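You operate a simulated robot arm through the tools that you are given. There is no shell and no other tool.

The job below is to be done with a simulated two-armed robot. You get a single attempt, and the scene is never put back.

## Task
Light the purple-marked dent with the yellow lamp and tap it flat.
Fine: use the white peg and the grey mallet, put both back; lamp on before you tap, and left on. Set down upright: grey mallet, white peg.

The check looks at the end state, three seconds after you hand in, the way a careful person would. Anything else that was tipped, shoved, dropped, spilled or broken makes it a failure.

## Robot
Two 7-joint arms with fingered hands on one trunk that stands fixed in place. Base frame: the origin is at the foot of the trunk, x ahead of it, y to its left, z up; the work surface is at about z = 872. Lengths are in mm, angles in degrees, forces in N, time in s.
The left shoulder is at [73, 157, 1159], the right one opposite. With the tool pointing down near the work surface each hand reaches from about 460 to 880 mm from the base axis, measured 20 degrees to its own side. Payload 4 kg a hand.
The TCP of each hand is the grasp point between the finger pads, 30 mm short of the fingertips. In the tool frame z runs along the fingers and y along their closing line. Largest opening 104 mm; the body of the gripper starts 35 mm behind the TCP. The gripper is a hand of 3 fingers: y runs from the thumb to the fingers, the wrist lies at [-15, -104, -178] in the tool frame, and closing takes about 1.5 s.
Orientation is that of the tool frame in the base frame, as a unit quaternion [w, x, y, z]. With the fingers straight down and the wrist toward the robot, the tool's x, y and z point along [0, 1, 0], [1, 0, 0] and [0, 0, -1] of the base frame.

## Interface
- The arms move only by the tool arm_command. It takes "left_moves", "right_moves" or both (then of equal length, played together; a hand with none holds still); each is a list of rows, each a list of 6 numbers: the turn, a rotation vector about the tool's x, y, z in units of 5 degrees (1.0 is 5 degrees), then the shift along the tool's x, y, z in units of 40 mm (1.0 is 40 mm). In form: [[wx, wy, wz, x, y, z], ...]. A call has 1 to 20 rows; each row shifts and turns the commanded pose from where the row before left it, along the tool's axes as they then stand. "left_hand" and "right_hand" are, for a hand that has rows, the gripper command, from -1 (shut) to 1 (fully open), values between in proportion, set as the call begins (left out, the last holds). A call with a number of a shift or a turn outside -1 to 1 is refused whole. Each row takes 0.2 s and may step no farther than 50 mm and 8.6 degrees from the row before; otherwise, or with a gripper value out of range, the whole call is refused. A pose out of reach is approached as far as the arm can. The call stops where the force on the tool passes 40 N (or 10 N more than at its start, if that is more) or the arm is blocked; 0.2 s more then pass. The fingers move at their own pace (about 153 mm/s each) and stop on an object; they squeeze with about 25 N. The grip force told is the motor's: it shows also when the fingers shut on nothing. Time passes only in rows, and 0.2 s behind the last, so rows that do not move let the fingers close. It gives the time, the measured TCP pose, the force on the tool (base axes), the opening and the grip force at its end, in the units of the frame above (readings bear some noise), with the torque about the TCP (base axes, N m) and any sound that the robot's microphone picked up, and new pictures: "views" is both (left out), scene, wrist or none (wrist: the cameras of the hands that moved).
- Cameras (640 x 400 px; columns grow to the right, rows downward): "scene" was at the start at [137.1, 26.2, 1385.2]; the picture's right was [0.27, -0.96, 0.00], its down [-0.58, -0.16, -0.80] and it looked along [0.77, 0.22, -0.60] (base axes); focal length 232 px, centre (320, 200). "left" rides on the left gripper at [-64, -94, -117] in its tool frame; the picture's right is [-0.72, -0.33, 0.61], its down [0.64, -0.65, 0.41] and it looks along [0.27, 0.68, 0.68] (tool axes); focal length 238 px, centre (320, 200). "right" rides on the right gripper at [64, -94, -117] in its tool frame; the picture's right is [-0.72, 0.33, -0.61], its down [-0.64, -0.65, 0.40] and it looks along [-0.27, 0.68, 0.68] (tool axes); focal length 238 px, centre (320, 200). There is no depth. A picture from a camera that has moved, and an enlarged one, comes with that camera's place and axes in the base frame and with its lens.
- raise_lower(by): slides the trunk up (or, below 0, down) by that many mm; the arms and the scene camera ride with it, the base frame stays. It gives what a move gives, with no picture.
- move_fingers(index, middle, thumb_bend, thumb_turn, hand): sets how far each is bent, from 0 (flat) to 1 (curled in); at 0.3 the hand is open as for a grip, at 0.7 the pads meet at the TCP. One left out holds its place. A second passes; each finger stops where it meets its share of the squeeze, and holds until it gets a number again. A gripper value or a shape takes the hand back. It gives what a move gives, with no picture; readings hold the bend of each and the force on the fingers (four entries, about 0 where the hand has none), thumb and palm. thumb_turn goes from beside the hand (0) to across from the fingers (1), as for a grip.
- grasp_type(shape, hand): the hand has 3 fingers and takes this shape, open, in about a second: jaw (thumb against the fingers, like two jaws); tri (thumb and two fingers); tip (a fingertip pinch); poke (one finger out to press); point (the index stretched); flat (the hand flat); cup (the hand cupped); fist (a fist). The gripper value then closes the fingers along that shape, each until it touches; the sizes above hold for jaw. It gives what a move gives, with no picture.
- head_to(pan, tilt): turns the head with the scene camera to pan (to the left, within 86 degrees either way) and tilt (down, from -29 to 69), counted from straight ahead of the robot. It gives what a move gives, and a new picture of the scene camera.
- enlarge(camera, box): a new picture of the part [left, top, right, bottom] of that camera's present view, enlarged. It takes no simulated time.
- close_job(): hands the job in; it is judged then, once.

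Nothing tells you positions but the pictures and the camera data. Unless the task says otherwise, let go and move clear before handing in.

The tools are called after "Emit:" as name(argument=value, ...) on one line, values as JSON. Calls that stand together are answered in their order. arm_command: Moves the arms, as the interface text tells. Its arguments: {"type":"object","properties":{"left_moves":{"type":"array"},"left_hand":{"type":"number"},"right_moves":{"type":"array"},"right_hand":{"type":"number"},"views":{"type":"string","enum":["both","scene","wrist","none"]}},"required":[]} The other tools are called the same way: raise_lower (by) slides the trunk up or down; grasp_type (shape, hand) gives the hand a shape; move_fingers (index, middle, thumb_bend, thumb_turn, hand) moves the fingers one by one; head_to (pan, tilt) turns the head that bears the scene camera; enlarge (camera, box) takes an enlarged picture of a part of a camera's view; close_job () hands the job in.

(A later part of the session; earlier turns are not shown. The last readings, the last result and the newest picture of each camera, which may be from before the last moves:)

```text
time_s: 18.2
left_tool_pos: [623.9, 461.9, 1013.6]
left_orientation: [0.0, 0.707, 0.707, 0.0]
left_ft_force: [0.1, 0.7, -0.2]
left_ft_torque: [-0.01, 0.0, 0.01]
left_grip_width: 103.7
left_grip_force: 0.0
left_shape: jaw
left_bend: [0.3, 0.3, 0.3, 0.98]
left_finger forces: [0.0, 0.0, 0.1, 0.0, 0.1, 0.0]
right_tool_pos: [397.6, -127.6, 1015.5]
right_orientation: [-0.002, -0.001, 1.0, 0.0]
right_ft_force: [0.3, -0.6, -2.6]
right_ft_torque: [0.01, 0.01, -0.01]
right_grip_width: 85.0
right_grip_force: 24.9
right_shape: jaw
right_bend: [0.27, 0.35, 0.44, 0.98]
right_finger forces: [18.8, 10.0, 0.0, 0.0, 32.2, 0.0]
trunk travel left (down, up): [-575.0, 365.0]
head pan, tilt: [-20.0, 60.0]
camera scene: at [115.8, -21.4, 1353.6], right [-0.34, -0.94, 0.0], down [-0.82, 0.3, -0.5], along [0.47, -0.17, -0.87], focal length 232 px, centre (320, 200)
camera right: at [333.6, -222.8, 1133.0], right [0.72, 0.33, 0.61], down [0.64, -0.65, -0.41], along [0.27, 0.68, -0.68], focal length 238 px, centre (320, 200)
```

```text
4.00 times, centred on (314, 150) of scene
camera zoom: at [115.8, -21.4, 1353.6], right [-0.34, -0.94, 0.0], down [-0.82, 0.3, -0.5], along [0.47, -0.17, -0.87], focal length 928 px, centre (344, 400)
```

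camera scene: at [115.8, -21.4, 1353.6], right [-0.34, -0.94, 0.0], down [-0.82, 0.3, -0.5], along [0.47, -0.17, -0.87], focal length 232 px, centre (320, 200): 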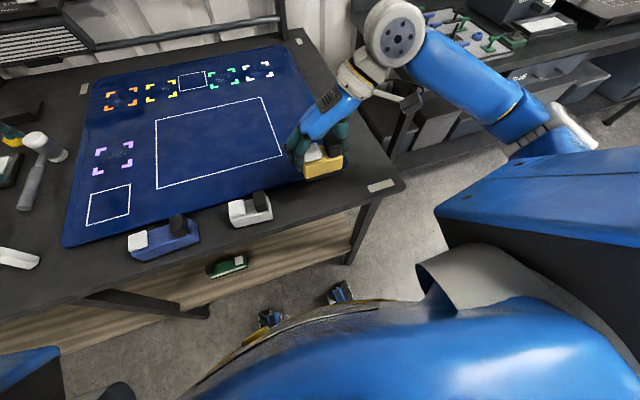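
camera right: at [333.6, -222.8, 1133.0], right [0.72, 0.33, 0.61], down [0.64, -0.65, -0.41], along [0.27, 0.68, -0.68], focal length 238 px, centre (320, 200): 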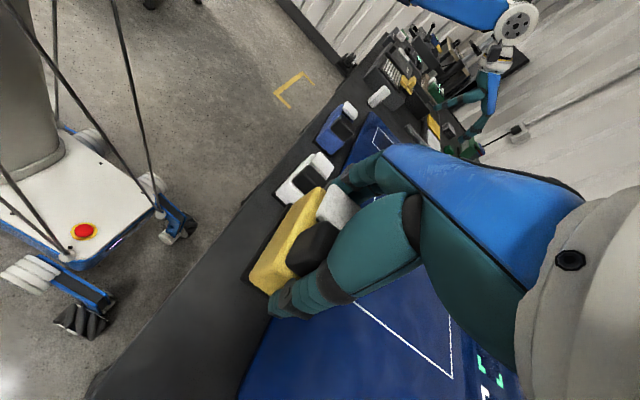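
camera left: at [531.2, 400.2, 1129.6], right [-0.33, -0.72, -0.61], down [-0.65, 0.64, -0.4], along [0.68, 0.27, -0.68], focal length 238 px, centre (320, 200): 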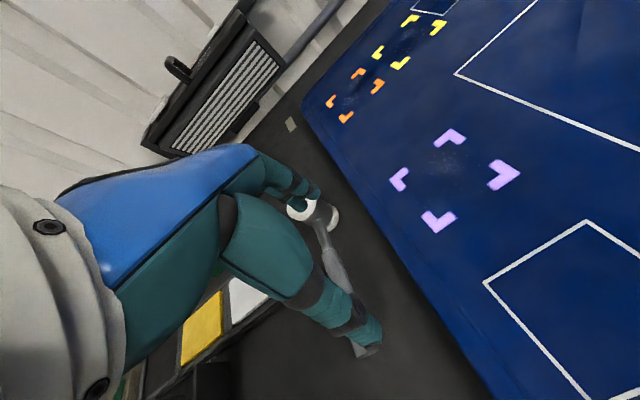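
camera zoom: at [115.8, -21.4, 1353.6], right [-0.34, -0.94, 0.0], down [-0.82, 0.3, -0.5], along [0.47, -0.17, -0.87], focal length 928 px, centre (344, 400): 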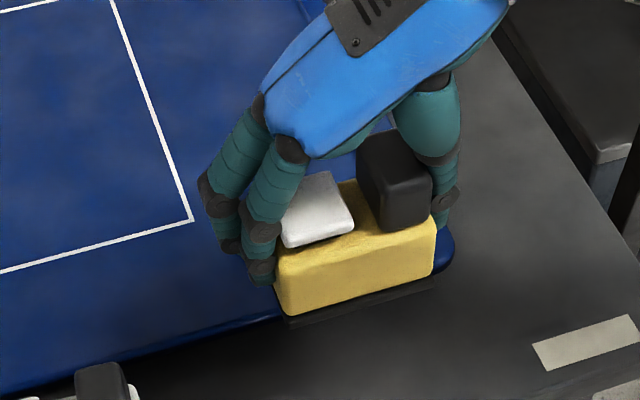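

The lamp is up and level, about 0.26 kg. I'll carry it over the sheet to the small square in front of the purple dent and move the left arm out of the way at the same time.

Emit:
arm_command(right_moves=[[0, 0, 0, -0.27, 0.915, 0], [0, 0, 0, -0.27, 0.915, 0], [0, 0, 0, -0.27, 0.915, 0], [0, 0, 0, -0.27, 0.915, 0], [0, 0, 0, -0.27, 0.915, 0], [0, 0, 0, -0.27, 0.915, 0], [0, 0, 0, -0.27, 0.915, 0], [0, 0, 0, -0.27, 0.915, 0], [0, 0, 0, -0.27, 0.915, 0], [0, 0, 0, -0.27, 0.915, 0]], left_moves=[[0, 0, 0, 0, -0.3, -0.8], [0, 0, 0, 0.1, -0.4, -0.8], [0, 0, 0, 0.2, -0.5, -0.8], [0, 0, 0, 0.3, -0.5, -0.6], [0, 0, 0, 0.3, -0.5, -0.4], [0, 0, 0, 0.3, -0.5, 0], [0, 0, 0, 0.3, -0.5, 0], [0, 0, 0, 0.3, -0.5, 0], [0, 0, 0, 0.3, -0.5, 0], [0, 0, 0, 0.3, -0.5, 0]], views="none")

Emit:
head_to(pan=25, tilt=45)

```text
time_s: 20.4
left_tool_pos: [433.9, 563.8, 1149.0]
left_orientation: [0.002, 0.706, 0.708, -0.001]
left_ft_force: [-1.1, -0.3, -0.3]
left_ft_torque: [0.01, -0.06, 0.0]
left_grip_width: 103.6
left_grip_force: 0.1
left_shape: jaw
left_bend: [0.3, 0.3, 0.3, 0.98]
left_finger forces: [0.1, 0.0, 0.0, 0.0, 0.0, 0.0]
right_tool_pos: [505.1, 241.4, 1015.6]
right_orientation: [0.0, 0.0, 1.0, -0.002]
right_ft_force: [-0.1, 0.2, -1.4]
right_ft_torque: [-0.03, -0.02, 0.01]
right_grip_width: 85.0
right_grip_force: 25.0
right_shape: jaw
right_bend: [0.27, 0.35, 0.44, 0.98]
right_finger forces: [18.5, 9.8, 0.0, 0.0, 31.4, 0.0]
trunk travel left (down, up): [-575.0, 365.0]
head pan, tilt: [-20.0, 60.0]
```

```text
time_s: 21.5
left_tool_pos: [434.8, 560.0, 1151.7]
left_orientation: [0.0, 0.707, 0.707, -0.001]
left_ft_force: [1.8, -0.2, -0.2]
left_ft_torque: [0.02, -0.04, 0.0]
left_grip_width: 103.8
left_grip_force: 0.1
left_shape: jaw
left_bend: [0.3, 0.3, 0.3, 0.98]
left_finger forces: [0.0, 0.0, 0.0, 0.0, 0.0, 0.1]
right_tool_pos: [504.8, 235.9, 1014.1]
right_orientation: [-0.001, 0.0, 1.0, 0.0]
right_ft_force: [0.7, 0.3, -3.0]
right_ft_torque: [-0.01, 0.02, 0.03]
right_grip_width: 85.0
right_grip_force: 24.9
right_shape: jaw
right_bend: [0.27, 0.35, 0.44, 0.98]
right_finger forces: [18.5, 9.8, 0.0, 0.0, 31.4, 0.1]
trunk travel left (down, up): [-575.0, 365.0]
head pan, tilt: [25.0, 45.0]
camera scene: at [127.1, 38.0, 1372.9], right [0.42, -0.91, 0.0], down [-0.64, -0.3, -0.7], along [0.64, 0.3, -0.71], focal length 232 px, centre (320, 200)
```

scene: 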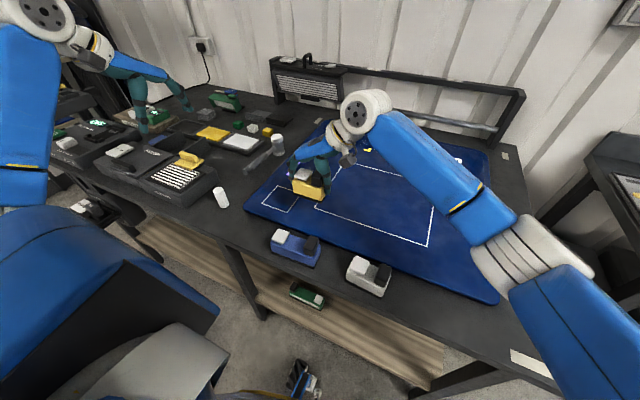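

Emit:
arm_command(right_moves=[[0, 0, 0, -0.275, 0.93, 0], [0, 0, 0, -0.275, 0.93, 0], [0, 0, 0, -0.275, 0.93, 0], [0, 0, 0, 0, 0, 0.7], [0, 0, 0, 0, 0, 0.7], [0, 0, 0, 0, 0, 0.5]], views="both")

Emit:
enlarge(camera="scene", box=[230, 110, 390, 235])

```text
time_s: 23.1
left_tool_pos: [434.3, 560.0, 1151.2]
left_orientation: [0.0, 0.706, 0.708, 0.0]
left_ft_force: [-0.3, -0.3, 0.3]
left_ft_torque: [-0.03, 0.0, 0.03]
left_grip_width: 103.7
left_grip_force: 0.1
left_shape: jaw
left_bend: [0.3, 0.3, 0.3, 0.98]
left_finger forces: [0.0, 0.0, 0.0, 0.1, 0.1, 0.1]
right_tool_pos: [593.7, 297.6, 964.3]
right_orientation: [0.012, 0.047, 0.999, 0.007]
right_ft_force: [0.4, -0.1, -2.4]
right_ft_torque: [-0.04, -0.02, 0.0]
right_grip_width: 84.7
right_grip_force: 25.1
right_shape: jaw
right_bend: [0.27, 0.36, 0.44, 0.98]
right_finger forces: [17.9, 9.8, 0.0, 0.0, 30.7, 0.0]
right hand out of reach, approached as far as the arm can: row 3, 5
trunk travel left (down, up): [-575.0, 365.0]
head pan, tilt: [25.0, 45.0]
stopped in row 6 (right hand): the arm was blocked; the commanded pose is now the measured one
camera scene: at [128.0, 41.6, 1372.7], right [0.42, -0.91, 0.0], down [-0.64, -0.3, -0.7], along [0.64, 0.3, -0.71], focal length 232 px, centre (320, 200)
camera right: at [518.4, 208.2, 1078.9], right [0.73, 0.25, 0.64], down [0.59, -0.7, -0.4], along [0.35, 0.66, -0.66], focal length 238 px, centre (320, 200)
```

scene: 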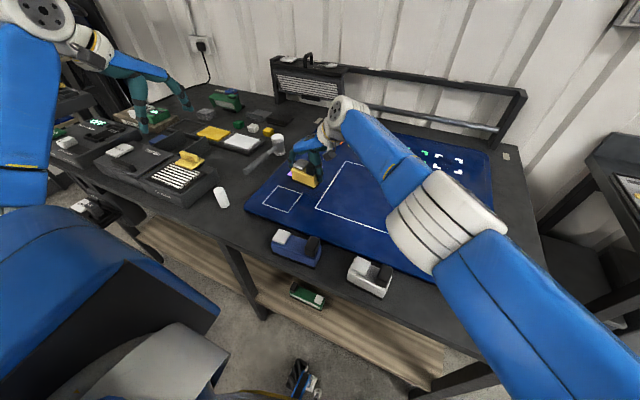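
right: 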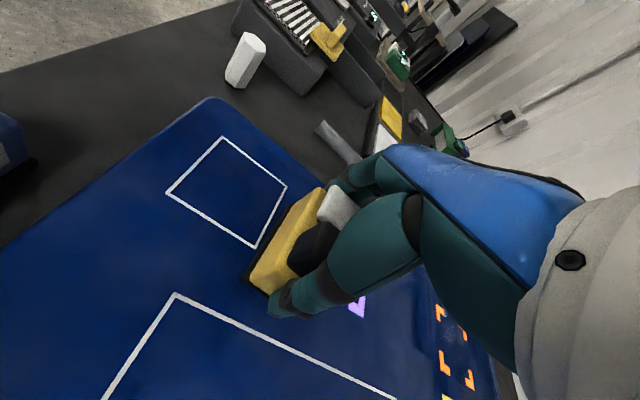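

```text
3.20 times, centred on (310, 172) of scene
camera zoom: at [128.0, 41.6, 1372.7], right [0.42, -0.91, 0.0], down [-0.64, -0.3, -0.7], along [0.64, 0.3, -0.71], focal length 742 px, centre (352, 288)
```

zoom: 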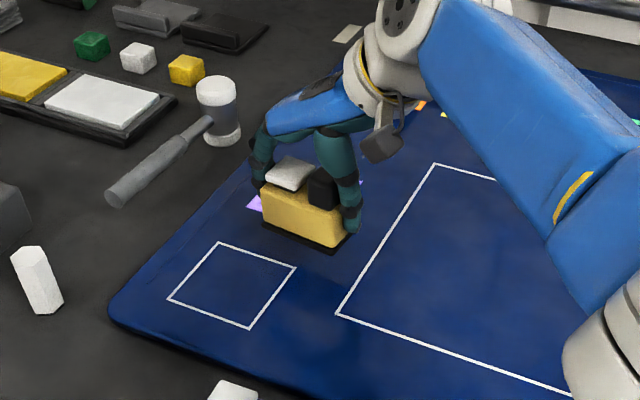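

The right arm cannot reach that far to the left in this hand orientation, so it stopped at (594, 298) with the lamp still in the air. I'll set the lamp down in the middle of the sheet with the right hand and let the left hand carry it to the square.

Emit:
arm_command(right_moves=[[0, 0, 0, 0, 0, -0.5], [0, 0, 0, 0, -0.3, -0.4], [0.08, 0.14, -0.54, 0.17, -0.7, 0], [0.08, 0.14, -0.54, 0.17, -0.7, 0], [0, 0, 0, 0.17, -0.9, 0], [0, 0, 0, 0.17, -0.9, 0], [0, 0, 0, 0.17, -0.9, 0], [0, 0, 0, 0, 0, 0]], views="wrist")

```text
time_s: 24.9
left_tool_pos: [433.6, 559.1, 1151.1]
left_orientation: [0.0, 0.706, 0.708, 0.001]
left_ft_force: [-0.6, -0.3, 0.0]
left_ft_torque: [-0.01, -0.01, 0.04]
left_grip_width: 104.4
left_grip_force: 0.1
left_shape: jaw
left_bend: [0.3, 0.3, 0.3, 0.98]
left_finger forces: [0.1, 0.0, 0.1, 0.1, 0.0, 0.0]
right_tool_pos: [549.7, 119.0, 998.7]
right_orientation: [0.001, -0.001, 1.0, 0.001]
right_ft_force: [0.0, 0.9, -2.8]
right_ft_torque: [-0.01, 0.0, 0.0]
right_grip_width: 84.7
right_grip_force: 24.8
right_shape: jaw
right_bend: [0.27, 0.36, 0.44, 0.98]
right_finger forces: [17.4, 9.6, 0.0, 0.0, 29.7, 0.1]
trunk travel left (down, up): [-575.0, 365.0]
head pan, tilt: [25.0, 45.0]
camera right: at [485.0, 24.4, 1116.1], right [0.72, 0.33, 0.62], down [0.64, -0.65, -0.4], along [0.27, 0.69, -0.68], focal length 238 px, centre (320, 200)
```

right: 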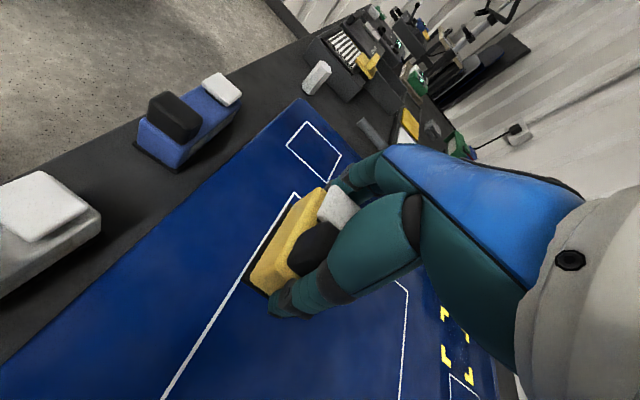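

Emit:
arm_command(right_moves=[[0, 0, 0, 0, 0, 0.5], [0, 0, 0, 0, 0, 0.5], [0, 0, 0, 0, 0, 0.5], [0, 0, 0, 0, 0, 0.25]], views="none")

Emit:
arm_command(right_moves=[[0, 0, 0, 0, 0, 0.08], [0, 0, 0, 0, 0, 0]], views="both")

Emit:
enlarge(camera="scene", box=[270, 130, 430, 255])

```text
time_s: 25.9
left_tool_pos: [433.6, 558.4, 1152.0]
left_orientation: [0.001, 0.706, 0.708, 0.001]
left_ft_force: [0.0, -0.5, -0.3]
left_ft_torque: [0.0, -0.02, 0.03]
left_grip_width: 103.4
left_grip_force: 0.1
left_shape: jaw
left_bend: [0.3, 0.3, 0.3, 0.98]
left_finger forces: [0.0, 0.1, 0.1, 0.0, 0.0, 0.0]
right_tool_pos: [550.0, 120.5, 930.0]
right_orientation: [0.001, -0.002, 1.0, 0.002]
right_ft_force: [-0.5, 0.4, -1.4]
right_ft_torque: [0.03, -0.05, 0.04]
right_grip_width: 84.6
right_grip_force: 25.9
right_shape: jaw
right_bend: [0.27, 0.36, 0.44, 0.98]
right_finger forces: [17.5, 9.6, 0.0, 0.1, 29.7, 0.0]
trunk travel left (down, up): [-575.0, 365.0]
head pan, tilt: [25.0, 45.0]
```

```text
time_s: 26.5
left_tool_pos: [433.7, 558.9, 1151.9]
left_orientation: [0.0, 0.707, 0.708, 0.001]
left_ft_force: [-0.2, 0.3, 0.1]
left_ft_torque: [-0.02, -0.02, -0.02]
left_grip_width: 103.9
left_grip_force: 0.0
left_shape: jaw
left_bend: [0.3, 0.3, 0.3, 0.98]
left_finger forces: [0.0, 0.0, 0.1, 0.0, 0.0, 0.0]
right_tool_pos: [549.5, 121.3, 927.3]
right_orientation: [0.001, -0.002, 1.0, 0.001]
right_ft_force: [-0.9, -0.2, -1.5]
right_ft_torque: [0.02, -0.02, 0.0]
right_grip_width: 84.7
right_grip_force: 25.3
right_shape: jaw
right_bend: [0.27, 0.36, 0.44, 0.98]
right_finger forces: [17.5, 9.6, 0.0, 0.0, 29.8, 0.0]
trunk travel left (down, up): [-575.0, 365.0]
head pan, tilt: [25.0, 45.0]
camera scene: at [127.2, 37.9, 1372.9], right [0.42, -0.91, 0.0], down [-0.64, -0.3, -0.7], along [0.64, 0.3, -0.71], focal length 232 px, centre (320, 200)
camera right: at [486.0, 26.1, 1042.8], right [0.72, 0.33, 0.62], down [0.64, -0.65, -0.4], along [0.27, 0.69, -0.68], focal length 238 px, centre (320, 200)
```

scene: 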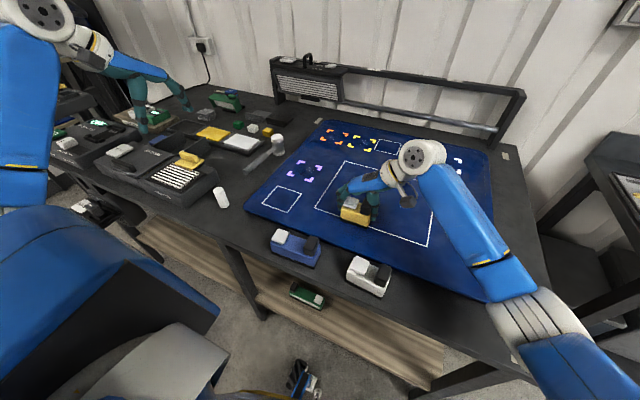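
right: 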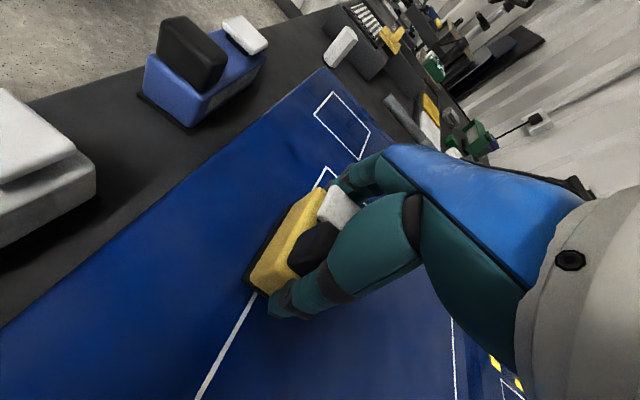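

```text
3.20 times, centred on (350, 192) of scene
camera zoom: at [127.2, 37.9, 1372.9], right [0.42, -0.91, 0.0], down [-0.64, -0.3, -0.7], along [0.64, 0.3, -0.71], focal length 742 px, centre (224, 224)
```

zoom: 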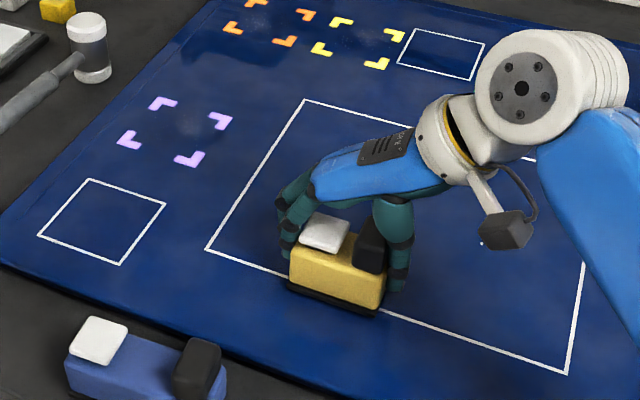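

Emit:
arm_command(right_moves=[[0, 0, 0, 0, 0, 0.06], [0, 0, 0, 0, 0, 0.06], [0, 0, 0, 0, 0, 0]], views="none")

Emit:
arm_command(right_moves=[[0, 0, 0, 0, 0, 0.05], [0, 0, 0, 0, 0, 0]], views="none")

Emit:
arm_command(right_moves=[[0, 0, 0, 0, 0, 0.05], [0, 0, 0, 0, 0, 0]], views="none")

```text
time_s: 27.3
left_tool_pos: [433.2, 559.6, 1152.2]
left_orientation: [0.0, 0.707, 0.708, 0.001]
left_ft_force: [-0.4, -0.4, -0.5]
left_ft_torque: [-0.02, 0.02, -0.02]
left_grip_width: 103.4
left_grip_force: 0.1
left_shape: jaw
left_bend: [0.3, 0.3, 0.3, 0.98]
left_finger forces: [0.0, 0.0, 0.0, 0.1, 0.0, 0.0]
right_tool_pos: [549.2, 121.1, 923.1]
right_orientation: [0.001, -0.001, 1.0, 0.001]
right_ft_force: [-0.5, 1.1, 0.5]
right_ft_torque: [0.12, -0.04, 0.01]
right_grip_width: 84.7
right_grip_force: 24.9
right_shape: jaw
right_bend: [0.27, 0.36, 0.44, 0.98]
right_finger forces: [17.9, 10.0, 0.0, 0.1, 30.0, 0.1]
trunk travel left (down, up): [-575.0, 365.0]
head pan, tilt: [25.0, 45.0]
```

```text
time_s: 27.9
left_tool_pos: [433.1, 558.0, 1152.0]
left_orientation: [0.0, 0.706, 0.708, 0.002]
left_ft_force: [0.7, -0.1, 0.0]
left_ft_torque: [-0.03, 0.01, 0.0]
left_grip_width: 103.7
left_grip_force: 0.0
left_shape: jaw
left_bend: [0.3, 0.3, 0.3, 0.98]
left_finger forces: [0.0, 0.0, 0.0, 0.0, 0.1, 0.0]
right_tool_pos: [549.2, 122.1, 921.6]
right_orientation: [0.002, -0.002, 1.0, 0.003]
right_ft_force: [0.2, -0.7, 7.6]
right_ft_torque: [0.35, -0.02, 0.0]
right_grip_width: 84.7
right_grip_force: 25.0
right_shape: jaw
right_bend: [0.27, 0.36, 0.44, 0.98]
right_finger forces: [18.3, 10.4, 0.1, 0.1, 32.2, 0.0]
trunk travel left (down, up): [-575.0, 365.0]
head pan, tilt: [25.0, 45.0]
```

```text
time_s: 28.5
left_tool_pos: [431.4, 556.9, 1152.8]
left_orientation: [0.001, 0.706, 0.708, 0.001]
left_ft_force: [1.0, 0.3, 0.2]
left_ft_torque: [0.01, 0.01, 0.0]
left_grip_width: 103.6
left_grip_force: 0.0
left_shape: jaw
left_bend: [0.3, 0.3, 0.3, 0.98]
left_finger forces: [0.0, 0.0, 0.0, 0.0, 0.1, 0.0]
right_tool_pos: [547.4, 121.6, 921.7]
right_orientation: [0.002, -0.001, 1.0, 0.003]
right_ft_force: [3.3, -2.9, 17.3]
right_ft_torque: [0.69, -0.03, 0.0]
right_grip_width: 84.4
right_grip_force: 24.9
right_shape: jaw
right_bend: [0.27, 0.35, 0.45, 0.98]
right_finger forces: [18.9, 10.8, 0.0, 0.2, 36.6, 0.0]
trunk travel left (down, up): [-575.0, 365.0]
head pan, tilt: [25.0, 45.0]
```

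The lamp touched the sheet at TCP z≈922.5. I'll ease off the pressure and release.

Emit:
arm_command(right_moves=[[0, 0, 0, 0, 0, -0.05], [0, 0, 0, 0, 0, -0.04], [0, 0, 0, 0, 0, 0]], views="none")

Emit:
arm_command(right_moves=[[0, 0, 0, 0, 0, 0], [0, 0, 0, 0, 0, 0], [0, 0, 0, 0, 0, 0], [0, 0, 0, 0, 0, 0], [0, 0, 0, 0, 0, 0]], right_hand=1, views="both")

Emit:
enlarge(camera="scene", box=[310, 160, 410, 240])

```text
time_s: 29.3
left_tool_pos: [432.3, 558.3, 1152.7]
left_orientation: [0.0, 0.706, 0.708, 0.002]
left_ft_force: [0.1, 0.0, 0.4]
left_ft_torque: [0.0, -0.01, 0.02]
left_grip_width: 103.5
left_grip_force: 0.1
left_shape: jaw
left_bend: [0.3, 0.3, 0.3, 0.98]
left_finger forces: [0.1, 0.0, 0.0, 0.1, 0.0, 0.1]
right_tool_pos: [548.9, 121.4, 922.6]
right_orientation: [0.001, -0.002, 1.0, 0.0]
right_ft_force: [2.6, 0.9, 6.5]
right_ft_torque: [0.4, -0.06, -0.09]
right_grip_width: 84.6
right_grip_force: 25.2
right_shape: jaw
right_bend: [0.27, 0.35, 0.45, 0.98]
right_finger forces: [18.8, 10.7, 0.0, 0.1, 31.9, 0.0]
trunk travel left (down, up): [-575.0, 365.0]
head pan, tilt: [25.0, 45.0]
```

```text
time_s: 30.5
left_tool_pos: [435.4, 559.5, 1150.6]
left_orientation: [0.0, 0.707, 0.707, 0.002]
left_ft_force: [-0.9, 1.1, 0.2]
left_ft_torque: [0.02, 0.03, 0.06]
left_grip_width: 103.7
left_grip_force: 0.0
left_shape: jaw
left_bend: [0.3, 0.3, 0.3, 0.98]
left_finger forces: [0.0, 0.0, 0.1, 0.0, 0.1, 0.0]
right_tool_pos: [548.8, 121.7, 922.0]
right_orientation: [0.001, -0.002, 1.0, 0.001]
right_ft_force: [0.1, -0.2, 0.1]
right_ft_torque: [0.03, 0.01, 0.02]
right_grip_width: 103.8
right_grip_force: 0.1
right_shape: jaw
right_bend: [0.3, 0.3, 0.3, 0.97]
right_finger forces: [0.0, 0.0, 0.1, 0.0, 0.3, 0.0]
trunk travel left (down, up): [-575.0, 365.0]
head pan, tilt: [25.0, 45.0]
camera scene: at [126.7, 37.6, 1373.0], right [0.42, -0.91, 0.0], down [-0.64, -0.3, -0.7], along [0.64, 0.3, -0.71], focal length 232 px, centre (320, 200)
camera right: at [485.5, 25.9, 1038.7], right [0.72, 0.33, 0.62], down [0.64, -0.65, -0.4], along [0.27, 0.69, -0.68], focal length 238 px, centre (320, 200)
```

scene: 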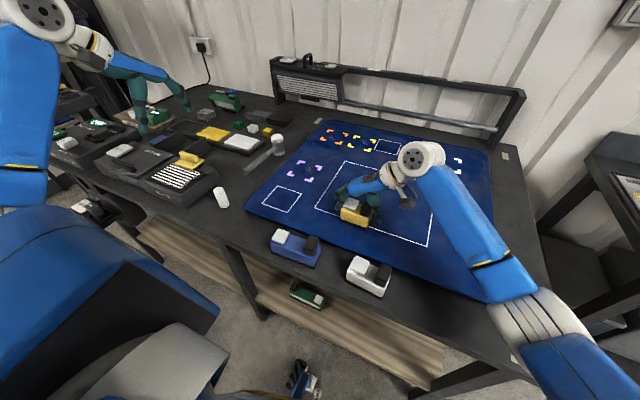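
right: 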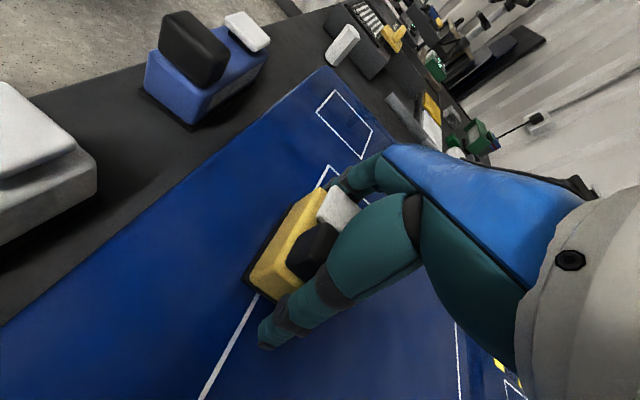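

```text
5.00 times, centred on (360, 200) of scene
camera zoom: at [126.7, 37.6, 1373.0], right [0.42, -0.91, 0.0], down [-0.64, -0.3, -0.7], along [0.64, 0.3, -0.71], focal length 1160 px, centre (120, 200)
```

zoom: 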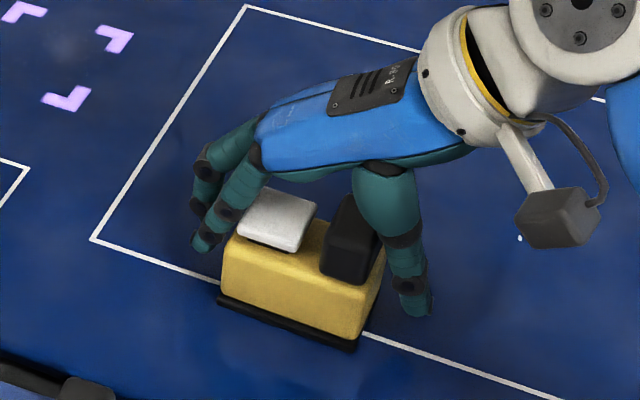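

Emit:
arm_command(right_moves=[[0, 0, 0, 0, 0, -0.5], [0, 0, 0, 0, 0, -0.9], [0, 0, 0, 0, 0, -0.9], [0, 0, 0, 0, 0, -0.9], [0, 0, 0, 0, -0.95, -0.2], [0, 0, 0, 0, -0.95, 0], [0, 0, 0, 0, -0.95, 0], [0, 0, 0, 0, -0.95, 0], [0, 0, 0, 0, -0.95, 0], [0, 0, 0, 0, -0.95, 0], [0, 0, 0, 0, -0.95, 0]], left_moves=[[0, 0, 0, -0.8, 0, 0], [0, 0, 0, -0.9, 0, 0], [0, 0, 0, -0.9, 0.1, 0], [0, 0, 0, -0.9, 0.2, 0], [0, 0, 0, -0.9, 0.2, 0.1], [0, 0, 0, -0.9, 0.2, 0.3], [0, 0, 0, -0.9, 0.2, 0.4], [0, 0, 0, -0.9, 0.3, 0.4], [0, 0, 0, -0.9, 0.4, 0.4], [0, 0, 0, -0.9, 0.4, 0.4], [0, 0, 0, -0.9, 0.3, 0.4]], views="both")

```text
time_s: 32.9
left_tool_pos: [525.2, 161.0, 1056.5]
left_orientation: [-0.001, 0.706, 0.708, 0.002]
left_ft_force: [-0.3, -0.8, 0.4]
left_ft_torque: [0.01, -0.02, -0.02]
left_grip_width: 103.6
left_grip_force: 0.1
left_shape: jaw
left_bend: [0.3, 0.3, 0.3, 0.98]
left_finger forces: [0.0, 0.1, 0.1, 0.0, 0.0, 0.1]
right_tool_pos: [550.3, -150.5, 1058.2]
right_orientation: [0.001, -0.001, 1.0, 0.004]
right_ft_force: [-0.2, -0.4, -0.3]
right_ft_torque: [0.02, 0.01, -0.02]
right_grip_width: 103.6
right_grip_force: 0.0
right_shape: jaw
right_bend: [0.3, 0.3, 0.3, 0.97]
right_finger forces: [0.1, 0.0, 0.0, 0.0, 0.0, 0.0]
trunk travel left (down, up): [-575.0, 365.0]
head pan, tilt: [25.0, 45.0]
camera scene: at [128.3, 30.3, 1373.1], right [0.42, -0.91, 0.0], down [-0.64, -0.3, -0.71], along [0.64, 0.3, -0.71], focal length 232 px, centre (320, 200)
camera right: at [487.7, -246.2, 1173.7], right [0.72, 0.32, 0.62], down [0.64, -0.65, -0.41], along [0.27, 0.69, -0.67], focal length 238 px, centre (320, 200)
camera left: at [432.3, 97.2, 1171.8], right [-0.32, -0.72, -0.62], down [-0.65, 0.64, -0.4], along [0.68, 0.27, -0.68], focal length 238 px, centre (320, 200)
```

scene: 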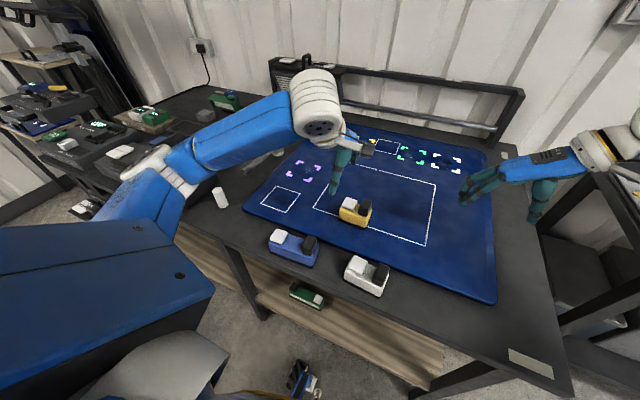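
right: 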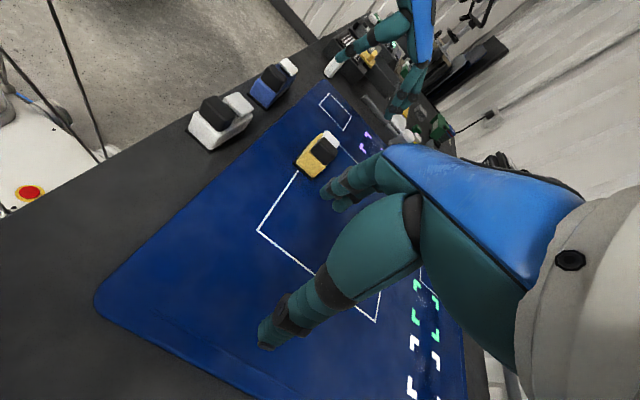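
left: 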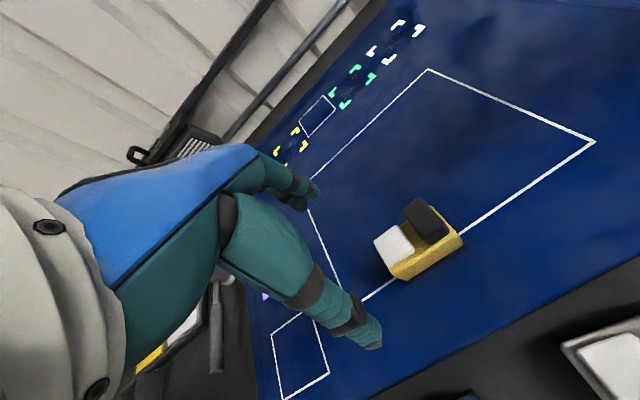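

Emit:
enlarge(camera="left", box=[350, 180, 494, 290])

Emit:
enlarge(camera="right", box=[270, 110, 366, 190])

Emit:
enlarge(camera="scene", box=[310, 170, 406, 240])

```text
3.64 times, centred on (422, 235) of left
camera zoom: at [432.3, 97.2, 1171.8], right [-0.32, -0.72, -0.62], down [-0.65, 0.64, -0.4], along [0.68, 0.27, -0.68], focal length 867 px, centre (-51, 73)
```

zoom: 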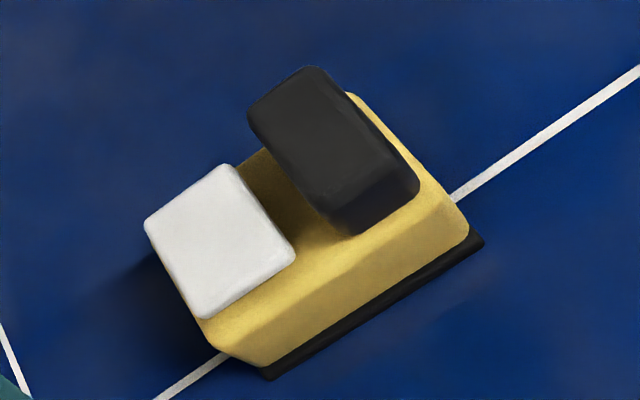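

```text
5.00 times, centred on (318, 150) of right
camera zoom: at [487.7, -246.2, 1173.7], right [0.72, 0.32, 0.62], down [0.64, -0.65, -0.41], along [0.27, 0.69, -0.67], focal length 1192 px, centre (330, 450)
```

zoom: 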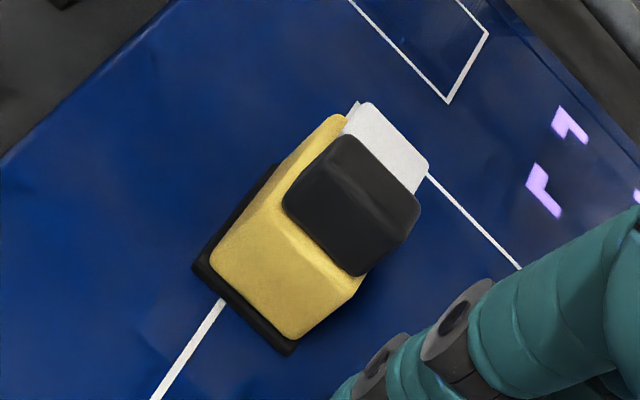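

```text
5.71 times, centred on (358, 205) of scene
camera zoom: at [128.3, 30.3, 1373.1], right [0.42, -0.91, 0.0], down [-0.64, -0.3, -0.71], along [0.64, 0.3, -0.71], focal length 1326 px, centre (103, 171)
```

zoom: 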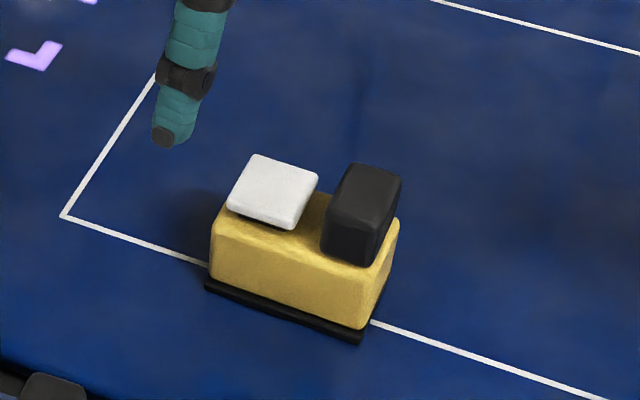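

The lamp now stands at about (551, 121) on the sheet, facing +x. I'll bring the left hand over it, closing front to back, and lower it.

Emit:
arm_command(left_moves=[[0, 0, 0, -0.5, 0.32, 0.7], [0, 0, 0, -0.5, 0.32, 0.7], [0, 0, 0, 0, 0, 0.6], [0, 0, 0, 0, 0, 0.6], [0, 0, 0, 0, 0, 0]], views="wrist")

Emit:
enlarge(camera="left", box=[240, 140, 480, 340])

Emit:
enlarge(camera="scene", box=[310, 150, 406, 240])

```text
time_s: 34.1
left_tool_pos: [552.4, 125.6, 951.0]
left_orientation: [0.0, 0.707, 0.707, 0.001]
left_ft_force: [-0.3, 0.4, 0.1]
left_ft_torque: [0.0, 0.0, -0.03]
left_grip_width: 104.0
left_grip_force: 0.1
left_shape: jaw
left_bend: [0.3, 0.3, 0.3, 0.98]
left_finger forces: [0.0, 0.0, 0.0, 0.0, 0.0, 0.0]
right_tool_pos: [551.1, -145.9, 1057.4]
right_orientation: [0.0, -0.002, 1.0, 0.002]
right_ft_force: [-0.1, 0.8, -1.6]
right_ft_torque: [0.02, 0.02, -0.01]
right_grip_width: 103.8
right_grip_force: 0.0
right_shape: jaw
right_bend: [0.3, 0.3, 0.3, 0.97]
right_finger forces: [0.1, 0.0, 0.1, 0.1, 0.0, 0.0]
trunk travel left (down, up): [-575.0, 365.0]
head pan, tilt: [25.0, 45.0]
camera left: at [458.2, 62.6, 1066.8], right [-0.32, -0.72, -0.62], down [-0.65, 0.64, -0.4], along [0.68, 0.27, -0.68], focal length 238 px, centre (320, 200)
```

left: 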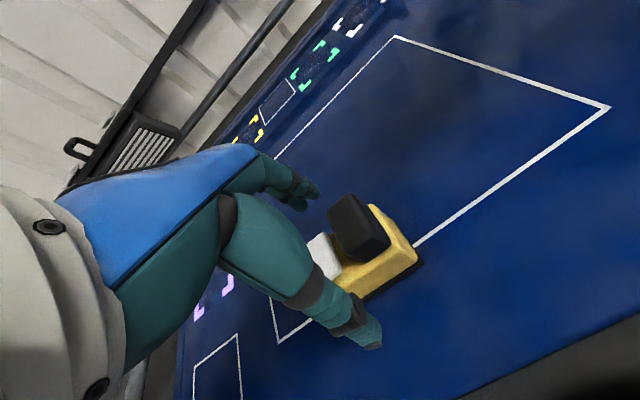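

```text
2.00 times, centred on (360, 240) of left
camera zoom: at [458.2, 62.6, 1066.8], right [-0.32, -0.72, -0.62], down [-0.65, 0.64, -0.4], along [0.68, 0.27, -0.68], focal length 477 px, centre (240, 120)
```

zoom: 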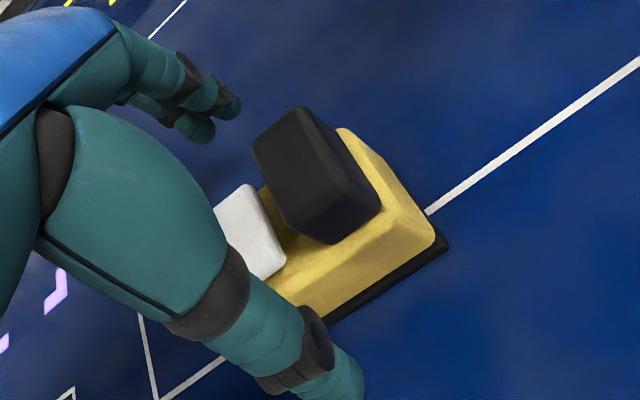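

```text
4.44 times, centred on (358, 195) of scene
camera zoom: at [127.8, 35.2, 1373.0], right [0.42, -0.91, 0.0], down [-0.64, -0.3, -0.7], along [0.64, 0.3, -0.71], focal length 1031 px, centre (151, 222)
```

zoom: 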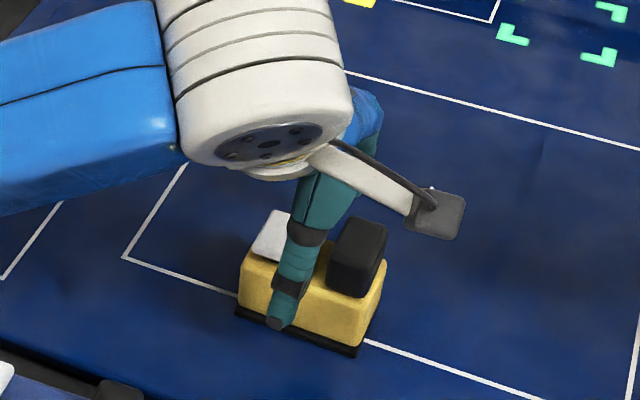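

Emit:
arm_command(left_moves=[[0, 0, 0, -0.08, 0, 0.37], [0, 0, 0, 0, 0, 0.35], [0, 0, 0, 0, 0, 0]], views="none")

Emit:
arm_command(left_moves=[[0, 0, 0, 0, 0, 0], [0, 0, 0, 0, 0, 0], [0, 0, 0, 0, 0, 0], [0, 0, 0, 0, 0, 0], [0, 0, 0, 0, 0, 0], [0, 0, 0, 0, 0, 0], [0, 0, 0, 0, 0, 0], [0, 0, 0, 0, 0, 0]], left_hand=-0.6, views="both")

Emit:
enlarge(camera="left", box=[240, 140, 480, 340])

```text
time_s: 34.9
left_tool_pos: [551.9, 121.8, 921.6]
left_orientation: [-0.001, 0.706, 0.708, 0.001]
left_ft_force: [-0.1, 0.5, -0.5]
left_ft_torque: [-0.02, 0.01, 0.01]
left_grip_width: 103.7
left_grip_force: 0.0
left_shape: jaw
left_bend: [0.3, 0.3, 0.3, 0.98]
left_finger forces: [0.0, 0.1, 0.0, 0.0, 0.0, 0.0]
right_tool_pos: [550.0, -147.7, 1059.3]
right_orientation: [0.001, -0.002, 1.0, 0.002]
right_ft_force: [0.1, -0.3, -0.2]
right_ft_torque: [0.0, 0.02, 0.01]
right_grip_width: 104.0
right_grip_force: 0.0
right_shape: jaw
right_bend: [0.3, 0.3, 0.3, 0.97]
right_finger forces: [0.0, 0.0, 0.1, 0.1, 0.0, 0.0]
trunk travel left (down, up): [-575.0, 365.0]
head pan, tilt: [25.0, 45.0]
```

```text
time_s: 36.7
left_tool_pos: [551.7, 121.9, 921.9]
left_orientation: [-0.001, 0.707, 0.708, 0.002]
left_ft_force: [-0.3, -0.6, 0.2]
left_ft_torque: [0.04, 0.01, 0.0]
left_grip_width: 38.8
left_grip_force: 25.4
left_shape: jaw
left_bend: [0.74, 0.5, 0.72, 1.0]
left_finger forces: [15.2, 7.9, 0.0, 0.0, 23.1, 0.0]
right_tool_pos: [550.3, -147.0, 1059.1]
right_orientation: [0.001, -0.002, 1.0, 0.001]
right_ft_force: [0.6, 0.3, 0.2]
right_ft_torque: [0.0, -0.02, -0.01]
right_grip_width: 104.1
right_grip_force: 0.1
right_shape: jaw
right_bend: [0.3, 0.3, 0.3, 0.97]
right_finger forces: [0.1, 0.0, 0.0, 0.0, 0.1, 0.0]
trunk travel left (down, up): [-575.0, 365.0]
head pan, tilt: [25.0, 45.0]
camera scene: at [127.9, 34.4, 1373.0], right [0.42, -0.91, 0.0], down [-0.64, -0.3, -0.71], along [0.64, 0.3, -0.71], focal length 232 px, centre (320, 200)
camera left: at [458.7, 58.8, 1038.3], right [-0.32, -0.72, -0.62], down [-0.65, 0.64, -0.4], along [0.68, 0.27, -0.68], focal length 238 px, centre (320, 200)
```

scene: 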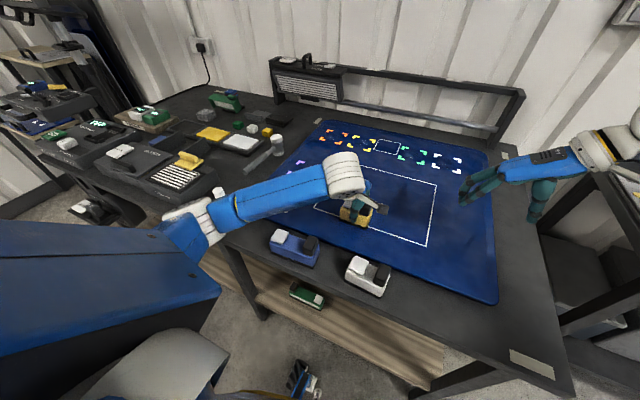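
left: 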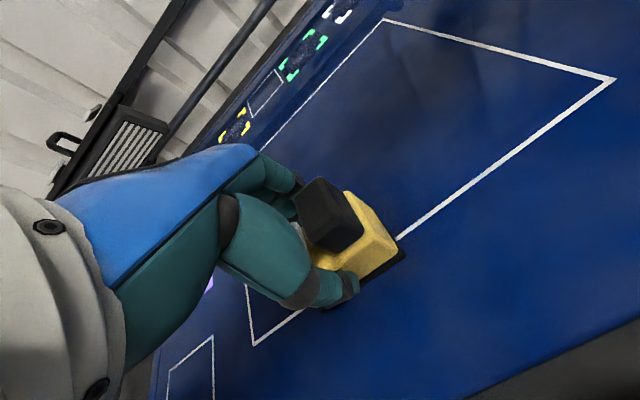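

```text
2.00 times, centred on (360, 240) of left
camera zoom: at [458.7, 58.8, 1038.3], right [-0.32, -0.72, -0.62], down [-0.65, 0.64, -0.4], along [0.68, 0.27, -0.68], focal length 477 px, centre (240, 120)
```

zoom: 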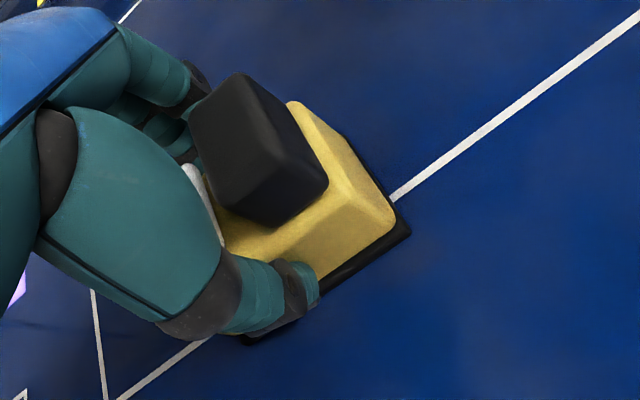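

Emit:
arm_command(left_moves=[[0, 0, 0, 0, 0, -0.2], [0, 0, 0, 0, 0, -0.4], [0, 0, 0, 0, 0, -0.4], [0, 0, 0, 0, 0, 0]], views="both")

Emit:
enlarge(camera="scene", box=[310, 150, 406, 240])

Emit:
enlarge(camera="right", box=[270, 80, 430, 200])

```text
time_s: 37.7
left_tool_pos: [551.9, 121.5, 964.2]
left_orientation: [0.0, 0.707, 0.708, 0.001]
left_ft_force: [0.5, 0.4, -2.7]
left_ft_torque: [0.0, -0.03, 0.02]
left_grip_width: 38.7
left_grip_force: 25.3
left_shape: jaw
left_bend: [0.74, 0.5, 0.72, 1.0]
left_finger forces: [15.3, 8.1, 0.0, 0.1, 23.3, 0.0]
right_tool_pos: [550.1, -146.6, 1058.4]
right_orientation: [0.001, -0.001, 1.0, 0.001]
right_ft_force: [-0.3, -0.1, 0.0]
right_ft_torque: [-0.01, -0.02, 0.0]
right_grip_width: 104.1
right_grip_force: 0.0
right_shape: jaw
right_bend: [0.3, 0.3, 0.3, 0.97]
right_finger forces: [0.1, 0.1, 0.0, 0.1, 0.0, 0.1]
trunk travel left (down, up): [-575.0, 365.0]
head pan, tilt: [25.0, 45.0]
camera scene: at [127.9, 34.4, 1373.0], right [0.42, -0.91, 0.0], down [-0.64, -0.3, -0.71], along [0.64, 0.3, -0.71], focal length 232 px, centre (320, 200)
camera left: at [458.6, 59.1, 1079.7], right [-0.32, -0.72, -0.62], down [-0.65, 0.64, -0.4], along [0.68, 0.27, -0.68], focal length 238 px, centre (320, 200)
```

scene: 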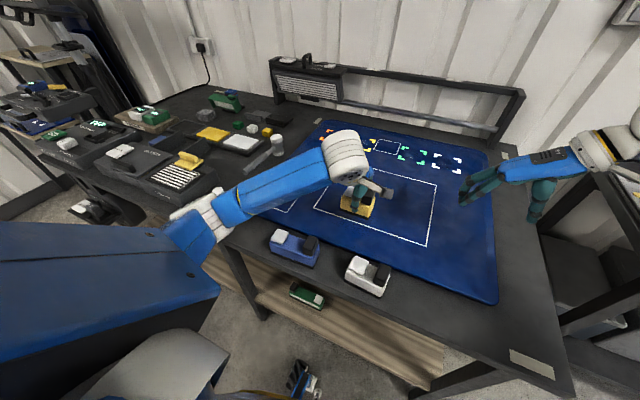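
left: 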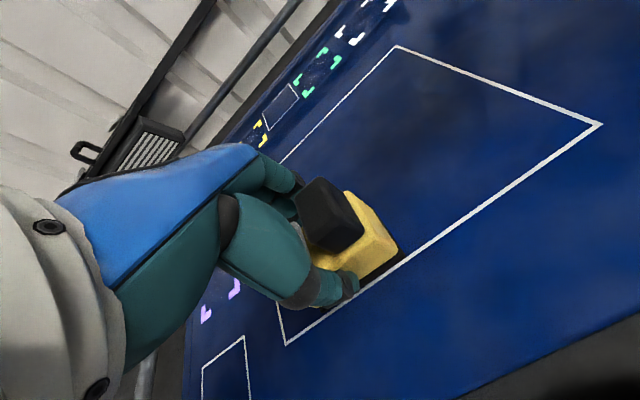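

```text
4.44 times, centred on (358, 195) of scene
camera zoom: at [127.9, 34.4, 1373.0], right [0.42, -0.91, 0.0], down [-0.64, -0.3, -0.71], along [0.64, 0.3, -0.71], focal length 1031 px, centre (151, 222)
```

zoom: 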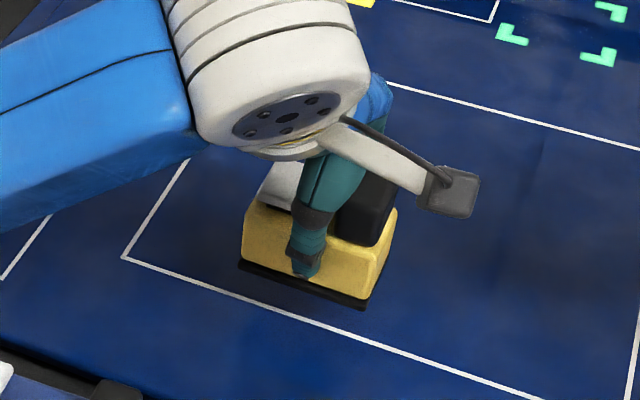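

```text
3.33 times, centred on (350, 140) of right
camera zoom: at [487.3, -242.4, 1174.6], right [0.72, 0.33, 0.62], down [0.64, -0.65, -0.41], along [0.27, 0.69, -0.68], focal length 794 px, centre (220, 400)
```

zoom: 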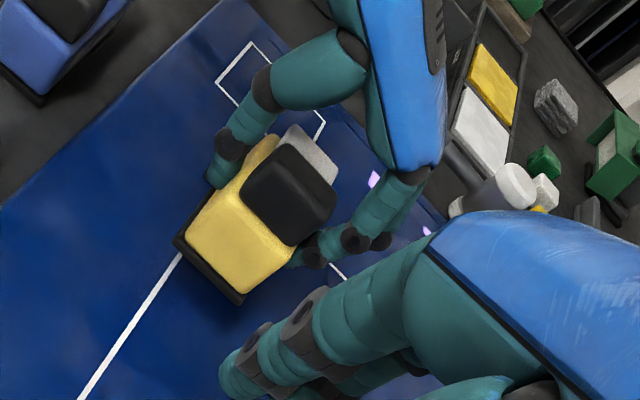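

The left hand holds the lamp level. Next I'll carry it over to the square.

Emit:
arm_command(left_moves=[[0, 0, 0, 0.4, 0, -0.2], [0, 0, 0, 0.8, -0.05, 0], [0, 0, 0, 0.9, -0.05, 0], [0, 0, 0, 0.9, -0.05, 0], [0, 0, 0, 0.9, -0.05, 0], [0, 0, 0, 0.9, -0.05, 0], [0, 0, 0, 0.6, -0.05, 0], [0, 0, 0, 0.36, -0.05, 0], [0, 0, 0, 0, 0, 0]], views="both")

Emit:
enlarge(camera="scene", box=[220, 130, 360, 235])

```text
time_s: 39.7
left_tool_pos: [539.4, 355.1, 971.3]
left_orientation: [-0.001, 0.707, 0.707, 0.001]
left_ft_force: [-0.5, 0.1, -2.6]
left_ft_torque: [-0.01, 0.01, -0.02]
left_grip_width: 38.7
left_grip_force: 24.5
left_shape: jaw
left_bend: [0.74, 0.5, 0.72, 1.0]
left_finger forces: [15.2, 8.1, 0.0, 0.1, 23.1, 0.0]
right_tool_pos: [551.9, -145.8, 1059.0]
right_orientation: [0.002, -0.001, 1.0, 0.001]
right_ft_force: [0.0, 0.5, -0.5]
right_ft_torque: [0.07, 0.01, 0.01]
right_grip_width: 103.8
right_grip_force: 0.1
right_shape: jaw
right_bend: [0.3, 0.3, 0.3, 0.97]
right_finger forces: [0.1, 0.1, 0.0, 0.0, 0.1, 0.0]
trunk travel left (down, up): [-575.0, 365.0]
head pan, tilt: [25.0, 45.0]
camera scene: at [127.5, 35.7, 1373.0], right [0.42, -0.91, 0.0], down [-0.64, -0.3, -0.7], along [0.64, 0.3, -0.71], focal length 232 px, centre (320, 200)
camera left: at [446.3, 291.3, 1087.8], right [-0.32, -0.72, -0.61], down [-0.65, 0.64, -0.4], along [0.68, 0.27, -0.68], focal length 238 px, centre (320, 200)
```

scene: 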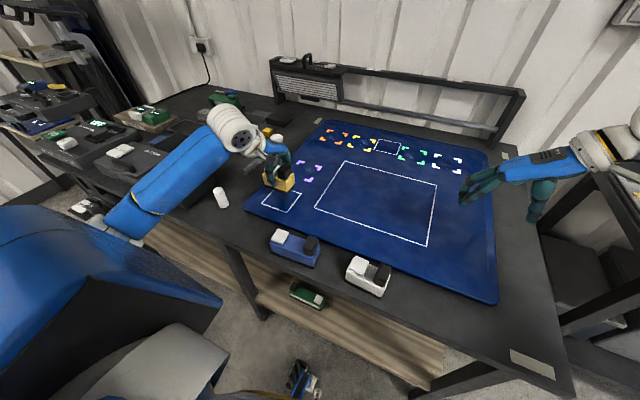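
left: 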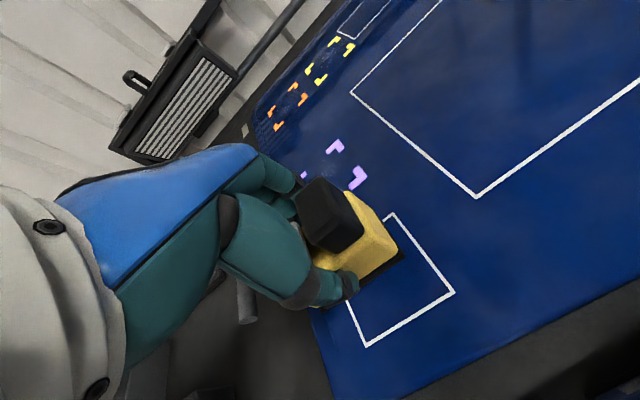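

```text
3.81 times, centred on (290, 182) of scene
camera zoom: at [127.5, 35.7, 1373.0], right [0.42, -0.91, 0.0], down [-0.64, -0.3, -0.7], along [0.64, 0.3, -0.71], focal length 884 px, centre (434, 267)
```

zoom: 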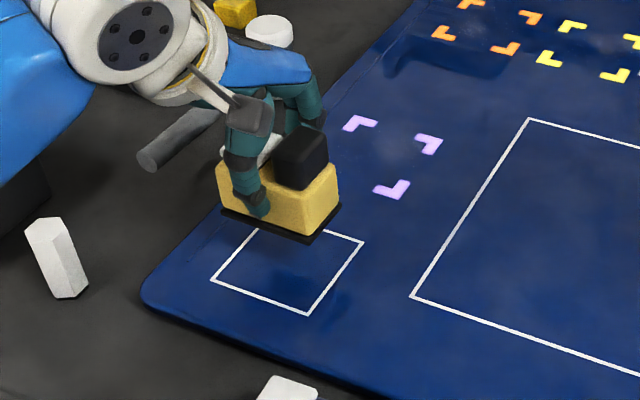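

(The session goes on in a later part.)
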